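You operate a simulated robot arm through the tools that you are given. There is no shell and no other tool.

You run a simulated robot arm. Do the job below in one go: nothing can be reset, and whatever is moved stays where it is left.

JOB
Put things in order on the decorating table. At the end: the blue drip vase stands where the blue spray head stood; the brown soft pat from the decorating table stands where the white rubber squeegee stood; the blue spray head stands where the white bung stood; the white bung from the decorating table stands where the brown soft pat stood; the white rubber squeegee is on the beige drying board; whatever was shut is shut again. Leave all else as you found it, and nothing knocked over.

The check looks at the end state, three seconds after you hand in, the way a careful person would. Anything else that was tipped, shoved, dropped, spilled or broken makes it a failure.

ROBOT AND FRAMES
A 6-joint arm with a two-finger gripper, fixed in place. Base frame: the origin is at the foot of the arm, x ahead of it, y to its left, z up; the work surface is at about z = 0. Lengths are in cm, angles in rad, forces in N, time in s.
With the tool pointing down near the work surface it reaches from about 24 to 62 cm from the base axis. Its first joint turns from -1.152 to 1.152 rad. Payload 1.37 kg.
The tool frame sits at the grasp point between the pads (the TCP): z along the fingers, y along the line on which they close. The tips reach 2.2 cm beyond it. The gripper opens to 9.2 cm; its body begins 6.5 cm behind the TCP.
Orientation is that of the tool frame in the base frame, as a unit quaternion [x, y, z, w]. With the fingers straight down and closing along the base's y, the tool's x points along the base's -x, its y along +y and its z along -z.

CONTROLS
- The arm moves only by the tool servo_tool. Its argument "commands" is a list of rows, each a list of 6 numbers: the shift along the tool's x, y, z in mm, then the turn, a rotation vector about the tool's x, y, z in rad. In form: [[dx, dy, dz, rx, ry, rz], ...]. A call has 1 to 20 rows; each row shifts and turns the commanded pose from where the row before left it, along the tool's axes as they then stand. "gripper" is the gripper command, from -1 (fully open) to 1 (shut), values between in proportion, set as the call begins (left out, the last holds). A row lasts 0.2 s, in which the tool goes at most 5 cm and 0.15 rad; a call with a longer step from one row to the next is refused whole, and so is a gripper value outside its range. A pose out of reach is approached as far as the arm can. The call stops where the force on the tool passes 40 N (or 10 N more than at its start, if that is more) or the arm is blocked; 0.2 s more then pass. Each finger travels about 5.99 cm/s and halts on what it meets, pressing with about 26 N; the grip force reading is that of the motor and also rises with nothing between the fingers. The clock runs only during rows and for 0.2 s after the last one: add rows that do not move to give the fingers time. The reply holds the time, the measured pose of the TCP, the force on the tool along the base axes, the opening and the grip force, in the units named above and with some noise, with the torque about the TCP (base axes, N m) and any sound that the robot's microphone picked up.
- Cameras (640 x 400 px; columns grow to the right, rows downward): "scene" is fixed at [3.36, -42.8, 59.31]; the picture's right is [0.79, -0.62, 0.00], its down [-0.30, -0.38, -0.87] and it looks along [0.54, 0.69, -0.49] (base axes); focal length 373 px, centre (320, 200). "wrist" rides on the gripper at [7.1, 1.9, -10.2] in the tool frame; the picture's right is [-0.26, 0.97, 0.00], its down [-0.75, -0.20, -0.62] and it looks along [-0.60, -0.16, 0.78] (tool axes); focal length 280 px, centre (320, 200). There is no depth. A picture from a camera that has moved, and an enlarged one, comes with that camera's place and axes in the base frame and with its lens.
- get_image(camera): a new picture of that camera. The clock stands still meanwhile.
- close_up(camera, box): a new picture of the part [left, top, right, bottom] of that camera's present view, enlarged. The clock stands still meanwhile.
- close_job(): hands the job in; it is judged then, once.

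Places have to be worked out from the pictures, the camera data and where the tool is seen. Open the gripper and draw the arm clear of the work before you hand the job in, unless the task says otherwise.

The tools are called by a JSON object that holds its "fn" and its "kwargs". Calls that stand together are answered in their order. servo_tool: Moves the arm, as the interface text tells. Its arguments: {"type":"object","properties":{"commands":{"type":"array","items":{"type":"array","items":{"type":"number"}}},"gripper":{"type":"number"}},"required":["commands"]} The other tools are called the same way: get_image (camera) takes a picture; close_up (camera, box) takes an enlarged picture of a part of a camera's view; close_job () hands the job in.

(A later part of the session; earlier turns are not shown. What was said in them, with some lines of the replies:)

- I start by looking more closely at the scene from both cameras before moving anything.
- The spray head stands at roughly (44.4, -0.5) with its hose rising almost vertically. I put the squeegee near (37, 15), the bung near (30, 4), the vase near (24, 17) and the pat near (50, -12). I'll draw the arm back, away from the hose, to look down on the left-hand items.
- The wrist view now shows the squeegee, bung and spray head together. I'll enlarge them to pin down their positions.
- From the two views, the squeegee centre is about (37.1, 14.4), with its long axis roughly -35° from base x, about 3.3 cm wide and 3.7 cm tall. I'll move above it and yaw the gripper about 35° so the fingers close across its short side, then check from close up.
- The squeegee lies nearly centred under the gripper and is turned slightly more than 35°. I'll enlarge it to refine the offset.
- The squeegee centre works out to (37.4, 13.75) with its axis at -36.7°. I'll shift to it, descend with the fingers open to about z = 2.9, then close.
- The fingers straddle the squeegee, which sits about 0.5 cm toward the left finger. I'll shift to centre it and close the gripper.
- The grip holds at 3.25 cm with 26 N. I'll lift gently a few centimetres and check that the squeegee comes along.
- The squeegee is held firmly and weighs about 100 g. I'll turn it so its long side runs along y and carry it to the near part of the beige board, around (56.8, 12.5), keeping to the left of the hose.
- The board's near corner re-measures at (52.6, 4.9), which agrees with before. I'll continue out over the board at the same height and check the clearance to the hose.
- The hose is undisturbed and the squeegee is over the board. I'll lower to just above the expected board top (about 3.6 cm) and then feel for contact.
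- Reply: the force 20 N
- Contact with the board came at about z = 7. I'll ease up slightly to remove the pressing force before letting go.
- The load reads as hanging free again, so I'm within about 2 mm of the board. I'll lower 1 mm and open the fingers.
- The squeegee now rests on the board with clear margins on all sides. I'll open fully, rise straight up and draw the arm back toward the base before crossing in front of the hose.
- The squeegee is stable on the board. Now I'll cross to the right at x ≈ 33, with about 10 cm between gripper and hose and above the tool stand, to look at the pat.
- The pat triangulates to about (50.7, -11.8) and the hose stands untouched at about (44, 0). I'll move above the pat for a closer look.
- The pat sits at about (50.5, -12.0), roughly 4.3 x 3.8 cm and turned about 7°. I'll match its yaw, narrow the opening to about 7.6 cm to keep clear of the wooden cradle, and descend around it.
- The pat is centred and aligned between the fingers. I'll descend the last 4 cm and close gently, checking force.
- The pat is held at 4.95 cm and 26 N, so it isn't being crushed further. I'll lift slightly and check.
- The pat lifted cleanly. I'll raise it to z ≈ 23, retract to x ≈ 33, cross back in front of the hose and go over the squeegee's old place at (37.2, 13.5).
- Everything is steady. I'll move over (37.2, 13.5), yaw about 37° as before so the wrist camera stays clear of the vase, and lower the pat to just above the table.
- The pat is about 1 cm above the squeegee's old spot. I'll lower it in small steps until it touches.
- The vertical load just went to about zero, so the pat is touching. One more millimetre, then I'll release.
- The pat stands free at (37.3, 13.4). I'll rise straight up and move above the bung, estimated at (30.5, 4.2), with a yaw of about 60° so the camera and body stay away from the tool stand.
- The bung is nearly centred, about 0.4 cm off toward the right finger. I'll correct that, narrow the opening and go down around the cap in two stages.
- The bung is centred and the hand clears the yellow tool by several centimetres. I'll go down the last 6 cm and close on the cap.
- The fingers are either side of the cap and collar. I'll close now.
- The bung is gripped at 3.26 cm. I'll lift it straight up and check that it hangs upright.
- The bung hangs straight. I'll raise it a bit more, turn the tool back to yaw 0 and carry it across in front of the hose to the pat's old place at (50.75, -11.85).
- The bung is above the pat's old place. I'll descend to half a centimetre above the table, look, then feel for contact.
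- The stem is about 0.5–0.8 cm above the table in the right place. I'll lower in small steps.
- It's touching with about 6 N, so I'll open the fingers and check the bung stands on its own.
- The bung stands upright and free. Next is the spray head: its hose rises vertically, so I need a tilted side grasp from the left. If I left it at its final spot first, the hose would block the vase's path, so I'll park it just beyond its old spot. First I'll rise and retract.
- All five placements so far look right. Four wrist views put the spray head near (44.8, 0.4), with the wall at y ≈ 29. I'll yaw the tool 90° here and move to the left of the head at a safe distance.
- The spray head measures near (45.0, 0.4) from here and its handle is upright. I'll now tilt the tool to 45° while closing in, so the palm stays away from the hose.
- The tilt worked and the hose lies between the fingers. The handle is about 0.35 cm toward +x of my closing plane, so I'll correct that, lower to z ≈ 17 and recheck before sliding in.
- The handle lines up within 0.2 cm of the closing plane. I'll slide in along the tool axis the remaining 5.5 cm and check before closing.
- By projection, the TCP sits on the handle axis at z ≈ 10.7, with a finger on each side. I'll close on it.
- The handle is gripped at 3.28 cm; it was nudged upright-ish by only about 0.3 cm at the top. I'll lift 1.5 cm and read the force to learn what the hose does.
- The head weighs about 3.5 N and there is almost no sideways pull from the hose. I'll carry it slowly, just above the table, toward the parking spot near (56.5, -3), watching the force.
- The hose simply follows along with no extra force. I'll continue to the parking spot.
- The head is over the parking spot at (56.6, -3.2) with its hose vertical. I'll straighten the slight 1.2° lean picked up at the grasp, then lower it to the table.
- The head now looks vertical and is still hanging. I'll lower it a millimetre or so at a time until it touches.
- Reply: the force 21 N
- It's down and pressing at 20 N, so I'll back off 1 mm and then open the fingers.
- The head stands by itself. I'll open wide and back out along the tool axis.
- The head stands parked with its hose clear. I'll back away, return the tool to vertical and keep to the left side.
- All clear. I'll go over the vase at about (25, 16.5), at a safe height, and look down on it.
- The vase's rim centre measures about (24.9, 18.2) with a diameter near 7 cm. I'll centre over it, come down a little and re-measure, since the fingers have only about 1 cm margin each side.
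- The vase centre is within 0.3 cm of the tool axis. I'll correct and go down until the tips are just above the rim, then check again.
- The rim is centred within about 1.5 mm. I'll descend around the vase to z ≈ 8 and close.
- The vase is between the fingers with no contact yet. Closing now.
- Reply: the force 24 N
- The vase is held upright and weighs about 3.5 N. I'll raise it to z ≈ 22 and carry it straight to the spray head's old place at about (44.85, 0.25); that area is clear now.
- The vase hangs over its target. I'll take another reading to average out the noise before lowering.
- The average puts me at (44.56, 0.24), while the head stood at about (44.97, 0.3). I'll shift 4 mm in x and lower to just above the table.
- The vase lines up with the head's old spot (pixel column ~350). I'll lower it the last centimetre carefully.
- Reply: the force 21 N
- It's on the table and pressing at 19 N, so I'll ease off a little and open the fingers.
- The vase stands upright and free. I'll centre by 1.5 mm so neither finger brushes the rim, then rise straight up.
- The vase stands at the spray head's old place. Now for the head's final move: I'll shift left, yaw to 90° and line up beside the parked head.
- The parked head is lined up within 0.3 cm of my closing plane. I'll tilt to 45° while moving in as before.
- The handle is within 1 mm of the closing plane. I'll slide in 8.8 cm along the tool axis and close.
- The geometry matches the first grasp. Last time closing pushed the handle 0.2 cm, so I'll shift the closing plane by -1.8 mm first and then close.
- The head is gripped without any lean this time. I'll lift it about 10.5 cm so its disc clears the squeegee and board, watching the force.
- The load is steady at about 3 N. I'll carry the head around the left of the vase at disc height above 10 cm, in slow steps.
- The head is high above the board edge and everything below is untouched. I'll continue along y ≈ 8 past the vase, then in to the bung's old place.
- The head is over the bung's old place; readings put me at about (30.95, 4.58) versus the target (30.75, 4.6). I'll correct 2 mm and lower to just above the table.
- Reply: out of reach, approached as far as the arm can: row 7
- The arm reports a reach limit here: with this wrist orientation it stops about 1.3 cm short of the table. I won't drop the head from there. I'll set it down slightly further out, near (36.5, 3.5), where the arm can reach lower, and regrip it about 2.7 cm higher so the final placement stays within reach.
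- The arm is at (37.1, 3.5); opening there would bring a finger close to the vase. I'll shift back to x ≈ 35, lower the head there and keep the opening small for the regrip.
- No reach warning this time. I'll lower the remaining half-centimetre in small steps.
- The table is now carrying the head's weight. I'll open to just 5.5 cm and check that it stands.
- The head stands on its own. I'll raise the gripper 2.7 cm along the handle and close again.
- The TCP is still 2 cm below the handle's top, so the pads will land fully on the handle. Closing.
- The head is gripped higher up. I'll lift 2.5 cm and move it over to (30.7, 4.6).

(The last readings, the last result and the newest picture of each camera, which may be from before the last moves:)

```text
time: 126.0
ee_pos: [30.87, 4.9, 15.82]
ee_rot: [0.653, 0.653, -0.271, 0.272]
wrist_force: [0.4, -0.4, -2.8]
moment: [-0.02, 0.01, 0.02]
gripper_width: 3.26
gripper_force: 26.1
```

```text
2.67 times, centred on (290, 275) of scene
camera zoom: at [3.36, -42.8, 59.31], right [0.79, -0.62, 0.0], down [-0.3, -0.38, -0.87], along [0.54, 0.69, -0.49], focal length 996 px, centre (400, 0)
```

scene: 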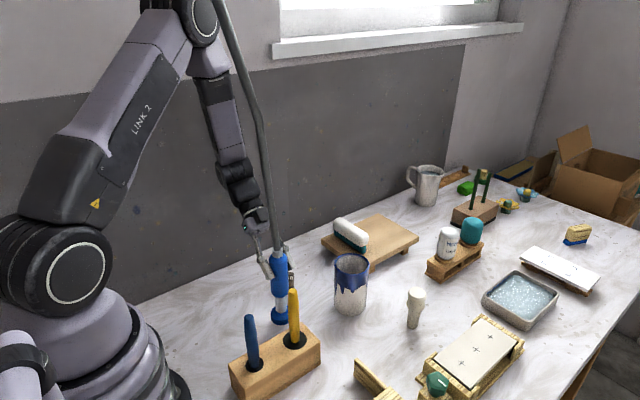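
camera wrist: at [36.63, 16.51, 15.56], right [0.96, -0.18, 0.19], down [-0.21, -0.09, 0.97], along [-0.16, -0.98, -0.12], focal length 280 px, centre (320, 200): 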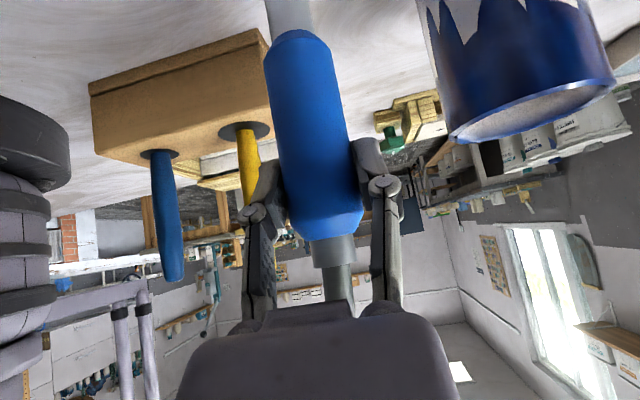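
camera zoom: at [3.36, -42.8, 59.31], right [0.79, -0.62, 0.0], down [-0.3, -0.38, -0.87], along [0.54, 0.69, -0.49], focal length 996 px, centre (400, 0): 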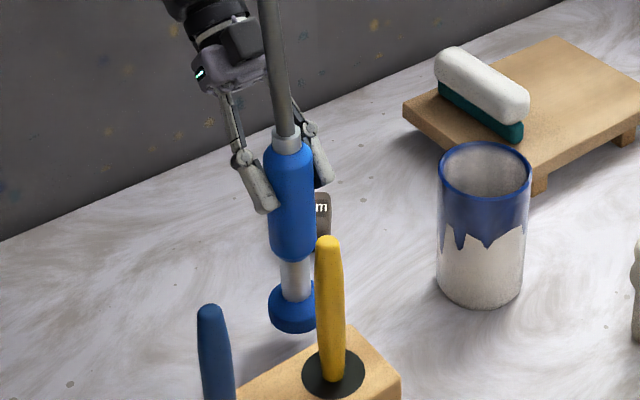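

The head is in line with the bung's old place. I'll trim 2 mm and lower, watching for any reach warning.

{"fn": "servo_tool", "kwargs": {"commands": [[-1.4, -1.2, 1.4, 0, 0, 0], [5.6, 0, 5.6, 0, 0, 0], [5.6, 0, 5.6, 0, 0, 0], [1.5, 0, 1.5, 0, 0, 0], [0, 0, 0, 0, 0, 0]]}}

{"fn": "close_up", "kwargs": {"camera": "scene", "box": [200, 200, 380, 350]}}

{"fn": "get_image", "kwargs": {"camera": "wrist"}}

```text
time: 127.2
ee_pos: [30.64, 4.4, 14.19]
ee_rot: [0.654, 0.653, -0.271, 0.271]
wrist_force: [-0.9, -0.4, -3.8]
moment: [-0.03, -0.05, 0.02]
gripper_width: 3.23
gripper_force: 25.7
```

```text
2.67 times, centred on (290, 275) of scene
camera zoom: at [3.36, -42.8, 59.31], right [0.79, -0.62, 0.0], down [-0.3, -0.38, -0.87], along [0.54, 0.69, -0.49], focal length 996 px, centre (400, 0)
```

zoom: 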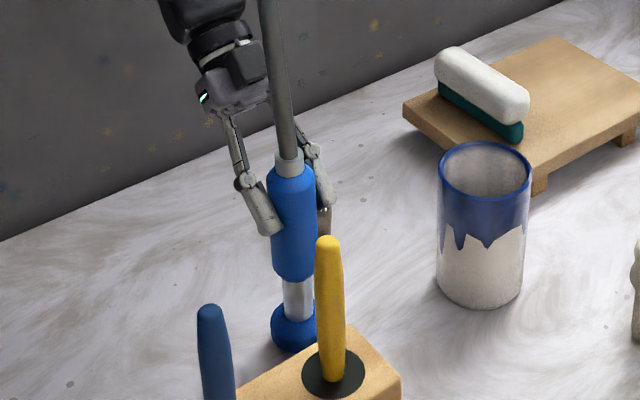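

```text
taken
camera wrist: at [32.71, 16.76, 16.16], right [0.96, -0.19, 0.19], down [-0.2, -0.09, 0.97], along [-0.16, -0.98, -0.12], focal length 280 px, centre (320, 200)
```

wrist: 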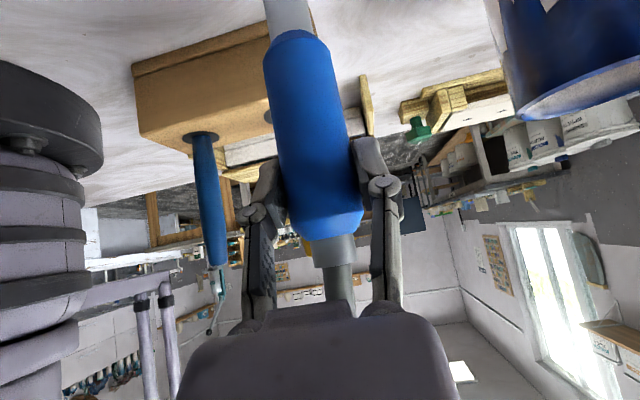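

No warning so far. I'll continue down in small steps until the weight comes off.

{"fn": "servo_tool", "kwargs": {"commands": [[2.1, 0, 2.1, 0, 0, 0], [0, 0, 0, 0, 0, 0]]}}

{"fn": "servo_tool", "kwargs": {"commands": [[0.7, 0, 0.7, 0, 0, 0], [0, 0, 0, 0, 0, 0]]}}

{"fn": "servo_tool", "kwargs": {"commands": [[0.7, 0, 0.7, 0, 0, 0], [0, 0, 0, 0, 0, 0]]}}

```text
time: 127.8
ee_pos: [30.62, 4.66, 13.79]
ee_rot: [0.653, 0.653, -0.27, 0.27]
wrist_force: [0.7, -0.1, -3.3]
moment: [0.04, 0.02, 0.0]
gripper_width: 3.26
gripper_force: 26.2
```

```text
time: 128.4
ee_pos: [30.85, 4.64, 13.77]
ee_rot: [0.653, 0.653, -0.271, 0.271]
wrist_force: [-0.3, 0.8, -3.1]
moment: [0.01, -0.02, -0.01]
gripper_width: 3.24
gripper_force: 26.1
```

```text
time: 129.0
ee_pos: [30.77, 4.49, 13.63]
ee_rot: [0.653, 0.653, -0.271, 0.271]
wrist_force: [-0.5, -0.2, -4.9]
moment: [0.01, 0.01, 0.01]
gripper_width: 3.23
gripper_force: 26.2
```

{"fn": "servo_tool", "kwargs": {"commands": [[0.7, 0, 0.7, 0, 0, 0], [0, 0, 0, 0, 0, 0]]}}

{"fn": "servo_tool", "kwargs": {"commands": [[0.7, 0, 0.7, 0, 0, 0], [0, 0, 0, 0, 0, 0]]}}

```text
time: 129.6
ee_pos: [30.61, 4.51, 13.51]
ee_rot: [0.654, 0.653, -0.271, 0.271]
wrist_force: [0.5, 0.2, 0.0]
moment: [0.07, -0.1, 0.02]
gripper_width: 3.23
gripper_force: 26.1
```

```text
time: 130.2
ee_pos: [30.67, 4.4, 13.44]
ee_rot: [0.653, 0.654, -0.271, 0.271]
wrist_force: [-1.6, 4.8, 17.1]
moment: [0.32, -0.02, 0.09]
gripper_width: 3.26
gripper_force: 26.1
```

It's firmly on the table (17 N), so I'll back off half a millimetre and open a little, then look.

{"fn": "servo_tool", "kwargs": {"commands": [[-0.5, 0, -0.5, 0, 0, 0], [0, 0, 0, 0, 0, 0]]}}

{"fn": "servo_tool", "kwargs": {"commands": [[0, 0, 0, 0, 0, 0], [0, 0, 0, 0, 0, 0], [0, 0, 0, 0, 0, 0], [0, 0, 0, 0, 0, 0]], "gripper": -0.2}}

{"fn": "close_up", "kwargs": {"camera": "scene", "box": [200, 200, 380, 350]}}

{"fn": "get_image", "kwargs": {"camera": "wrist"}}

{"fn": "get_image", "kwargs": {"camera": "scene"}}

```text
time: 130.8
ee_pos: [30.64, 4.49, 13.42]
ee_rot: [0.653, 0.653, -0.272, 0.271]
wrist_force: [2.1, -1.7, 5.7]
moment: [-0.45, -0.32, 0.01]
gripper_width: 3.21
gripper_force: 25.7
```

```text
time: 131.8
ee_pos: [30.61, 4.56, 13.54]
ee_rot: [0.654, 0.653, -0.271, 0.27]
wrist_force: [0.1, 0.1, 0.1]
moment: [-0.01, -0.01, -0.01]
gripper_width: 5.5
gripper_force: 0.0
```

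```text
2.67 times, centred on (290, 275) of scene
camera zoom: at [3.36, -42.8, 59.31], right [0.79, -0.62, 0.0], down [-0.3, -0.38, -0.87], along [0.54, 0.69, -0.49], focal length 996 px, centre (400, 0)
```

zoom: 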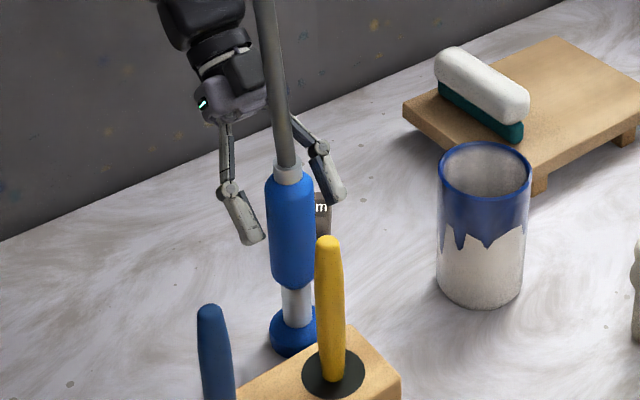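

```text
taken
camera wrist: at [32.61, 16.81, 15.56], right [0.97, -0.19, 0.18], down [-0.2, -0.09, 0.97], along [-0.16, -0.98, -0.12], focal length 280 px, centre (320, 200)
```

wrist: 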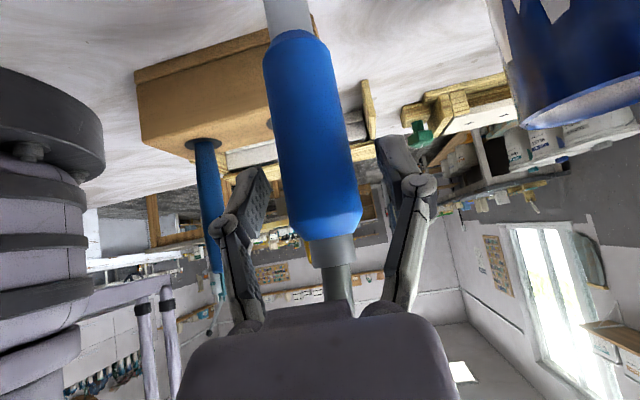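

```text
taken
```

scene: 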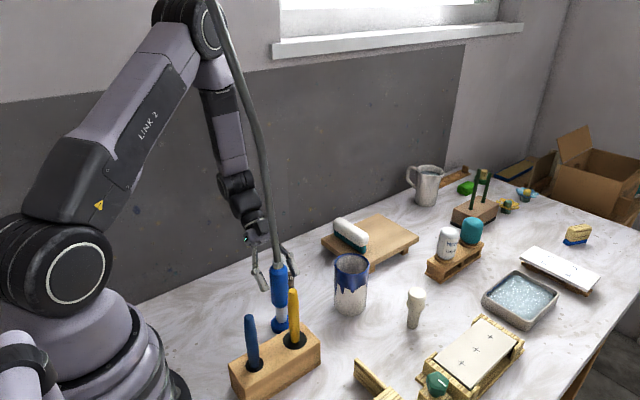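

The head stands upright at the bung's old place with the fingers free. I'll open wider and back straight out along the tool axis, away from the hose.

{"fn": "servo_tool", "kwargs": {"commands": [[0, 0, 0, 0, 0, 0], [0, 0, 0, 0, 0, 0], [0, 0, 0, 0, 0, 0]], "gripper": -0.7}}

{"fn": "servo_tool", "kwargs": {"commands": [[0, 0, -5, 0, 0, 0], [0, 0, -12, 0, 0, 0], [0, 0, -18, 0, 0, 0], [0, 0, -20, 0, 0, 0], [0, 0, -15, 0, 0, 0], [0, 0, 0, 0, 0, 0]]}}

{"fn": "get_image", "kwargs": {"camera": "scene"}}

{"fn": "get_image", "kwargs": {"camera": "wrist"}}

```text
time: 132.6
ee_pos: [30.62, 4.47, 13.59]
ee_rot: [0.653, 0.653, -0.271, 0.27]
wrist_force: [-0.3, -0.7, 0.5]
moment: [-0.05, -0.03, 0.0]
gripper_width: 7.82
gripper_force: 0.1
```

```text
time: 134.0
ee_pos: [30.65, 9.4, 18.43]
ee_rot: [0.653, 0.653, -0.271, 0.272]
wrist_force: [0.3, -1.0, -0.5]
moment: [-0.01, -0.02, -0.03]
gripper_width: 7.82
gripper_force: 0.1
```

```text
taken
```

scene: 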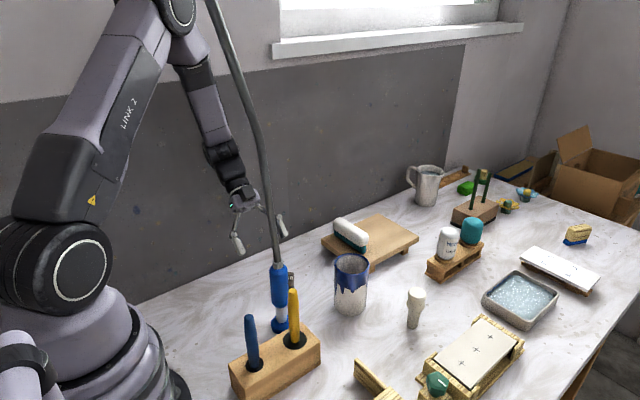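

```text
taken
camera wrist: at [32.65, 21.73, 20.52], right [0.97, -0.18, 0.19], down [-0.2, -0.09, 0.97], along [-0.16, -0.98, -0.12], focal length 280 px, centre (320, 200)
```

wrist: 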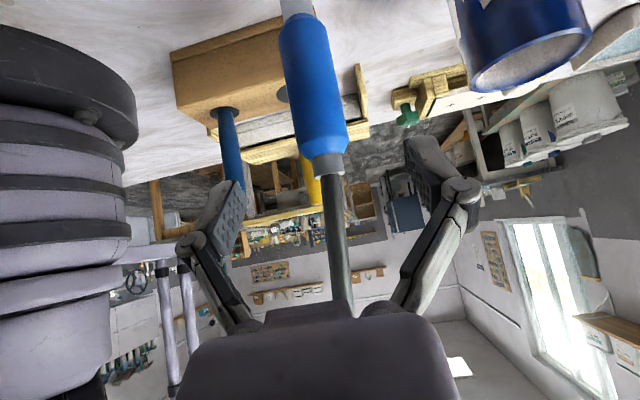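

The arm is clear of the head. I'll enlarge both views to check that the head really stands upright and flat.

{"fn": "close_up", "kwargs": {"camera": "scene", "box": [230, 240, 340, 345]}}

{"fn": "close_up", "kwargs": {"camera": "wrist", "box": [220, 0, 420, 200]}}

```text
3.81 times, centred on (285, 292) of scene
camera zoom: at [3.36, -42.8, 59.31], right [0.79, -0.62, 0.0], down [-0.3, -0.38, -0.87], along [0.54, 0.69, -0.49], focal length 1422 px, centre (453, -152)
```

zoom: 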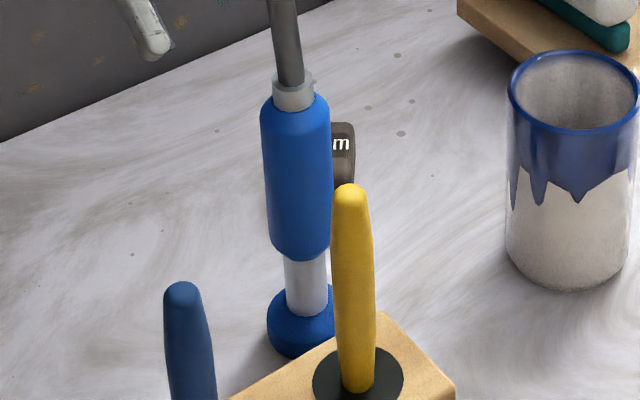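

```text
2.00 times, centred on (320, 100) of wrist
camera zoom: at [32.65, 21.73, 20.52], right [0.97, -0.18, 0.19], down [-0.2, -0.09, 0.97], along [-0.16, -0.98, -0.12], focal length 561 px, centre (320, 400)
```

zoom: 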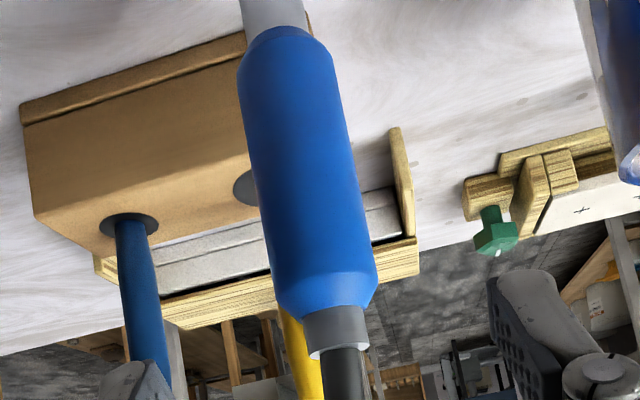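

The head stands steady; I measure at most about 1–2° of lean, which the hose's pull would explain. I'll draw the arm slightly further left, then right and up, well clear of the hose, and wait to see that everything stays put.

{"fn": "servo_tool", "kwargs": {"commands": [[5.6, 0, -5.6, 0, 0, 0], [0, 0, 0, 0, 0, 0], [0, 20, 0, 0, 0, 0], [0, 20, 0, 0, 0, 0], [0, 20, 0, 0, 0, 0], [-10, 10, -10, 0, 0, 0], [-14, 0, -14, 0, 0, 0], [-14, 0, -14, 0, 0, 0], [-14, 0, -14, 0, 0, 0], [0, 0, 0, 0, 0, 0], [0, 0, 0, 0, 0, 0], [0, 0, 0, 0, 0, 0], [0, 0, 0, 0, 0, 0]]}}

{"fn": "get_image", "kwargs": {"camera": "scene"}}

{"fn": "get_image", "kwargs": {"camera": "wrist"}}

{"fn": "close_up", "kwargs": {"camera": "scene", "box": [230, 240, 340, 345]}}

```text
time: 136.8
ee_pos: [37.67, 10.25, 25.89]
ee_rot: [0.653, 0.653, -0.27, 0.271]
wrist_force: [0.3, 0.0, 0.9]
moment: [-0.03, -0.01, -0.02]
gripper_width: 7.81
gripper_force: 0.1
```

```text
taken
```

scene: 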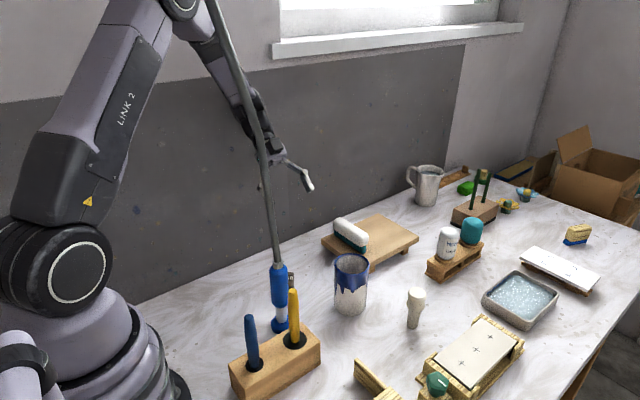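

```text
taken
camera wrist: at [39.7, 22.55, 27.93], right [0.97, -0.18, 0.19], down [-0.2, -0.09, 0.97], along [-0.16, -0.98, -0.12], focal length 280 px, centre (320, 200)
```

wrist: 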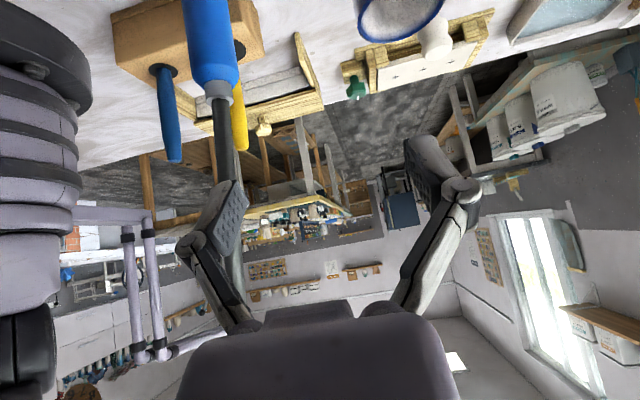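

```text
3.81 times, centred on (285, 292) of scene
camera zoom: at [3.36, -42.8, 59.31], right [0.79, -0.62, 0.0], down [-0.3, -0.38, -0.87], along [0.54, 0.69, -0.49], focal length 1422 px, centre (453, -152)
```

zoom: 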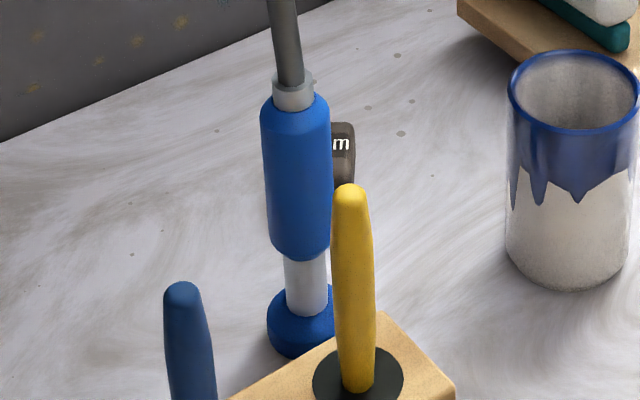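

Everything stayed put for over two seconds. I'll move the gripper another 4 cm away from the hose, open it fully and make a final inspection of every item.

{"fn": "servo_tool", "kwargs": {"commands": [[0, 20, 0, 0, 0, 0], [0, 20, 0, 0, 0, 0], [0, 0, 0, 0, 0, 0], [0, 0, 0, 0, 0, 0], [0, 0, 0, 0, 0, 0], [0, 0, 0, 0, 0, 0], [0, 0, 0, 0, 0, 0]], "gripper": -1}}

{"fn": "get_image", "kwargs": {"camera": "scene"}}

{"fn": "close_up", "kwargs": {"camera": "scene", "box": [210, 200, 430, 345]}}

{"fn": "close_up", "kwargs": {"camera": "scene", "box": [340, 150, 620, 340]}}

{"fn": "get_image", "kwargs": {"camera": "wrist"}}

```text
time: 138.4
ee_pos: [41.68, 10.09, 25.7]
ee_rot: [0.653, 0.653, -0.272, 0.271]
wrist_force: [0.0, 0.3, -0.2]
moment: [0.01, 0.01, 0.01]
gripper_width: 9.23
gripper_force: 0.1
```

```text
taken
```

scene: 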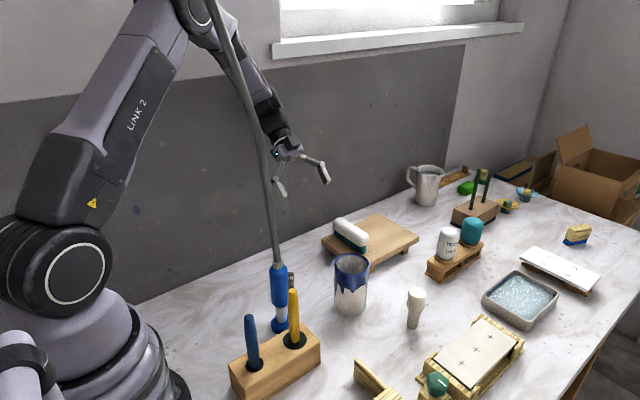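

```text
2.76 times, centred on (320, 272) of scene
camera zoom: at [3.36, -42.8, 59.31], right [0.79, -0.62, 0.0], down [-0.3, -0.38, -0.87], along [0.54, 0.69, -0.49], focal length 1030 px, centre (320, 0)
```

zoom: 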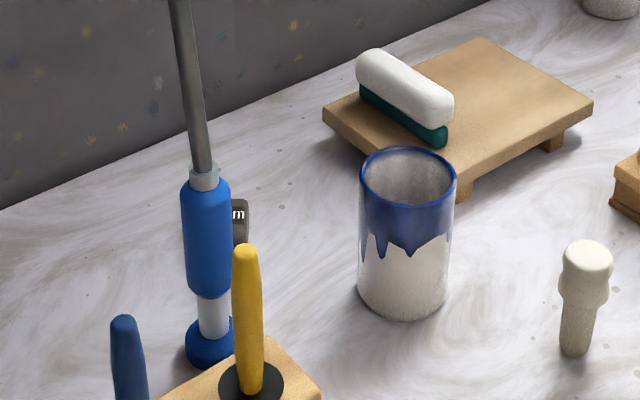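

```text
2.11 times, centred on (480, 245) of scene
camera zoom: at [3.36, -42.8, 59.31], right [0.79, -0.62, 0.0], down [-0.3, -0.38, -0.87], along [0.54, 0.69, -0.49], focal length 786 px, centre (-17, 105)
```

zoom: 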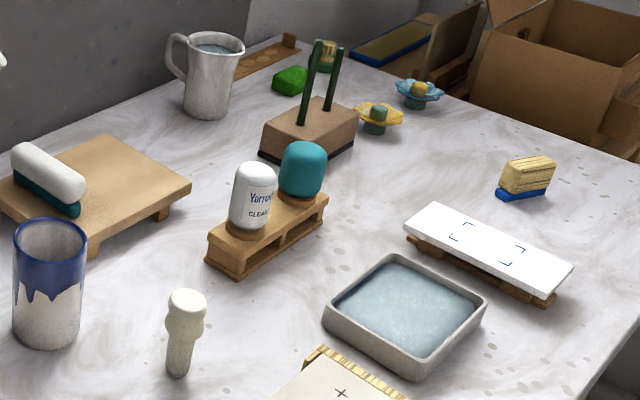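

```text
taken
camera wrist: at [43.59, 22.48, 27.8], right [0.97, -0.18, 0.19], down [-0.2, -0.09, 0.97], along [-0.16, -0.98, -0.12], focal length 280 px, centre (320, 200)
```

wrist: 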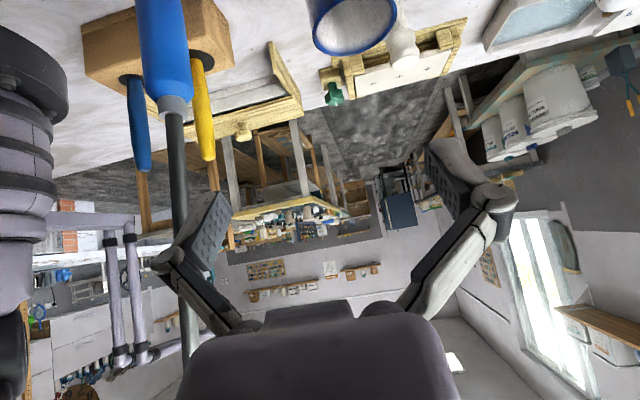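

Final check:
- **Blue drip vase:** stands where the spray head stood.
- **Blue spray head:** upright where the bung stood.
- **White bung:** stands where the pat was.
- **Brown soft pat:** stands where the squeegee was.
- **White rubber squeegee:** on the beige drying board.

Nothing else looks moved, I opened nothing that was shut, and the gripper is open and clear. I'm handing in the job.

{"fn": "close_job", "kwargs": {}}

```text
The job is handed in.
```

The job is handed in. In my final pictures, every item was in its place and nothing had been knocked over.

| Item | Where it is now |
|---|---|
| Blue drip vase | where the blue spray head stood |
| Brown soft pat | where the white rubber squeegee stood |
| Blue spray head | where the white bung stood |
| White bung | where the brown soft pat stood |
| White rubber squeegee | on the beige drying board |

- **Placement accuracy:** by my measurements the four swapped items stand within about 0.5 cm of their target spots.
- **Spray head:** I had to set it down twice on clear table before its final spot. The first time kept its hose out of the vase's path; the second let me regrip it higher when the arm ran out of reach. It leans about 1–2°, which I put down to the hose pulling on it. It stayed steady for the six seconds I watched after letting go.
- **Shut items:** I opened nothing that was shut.
- **Everything else:** the drying board and the other items look unmoved. The gripper is open and the arm is drawn clear.
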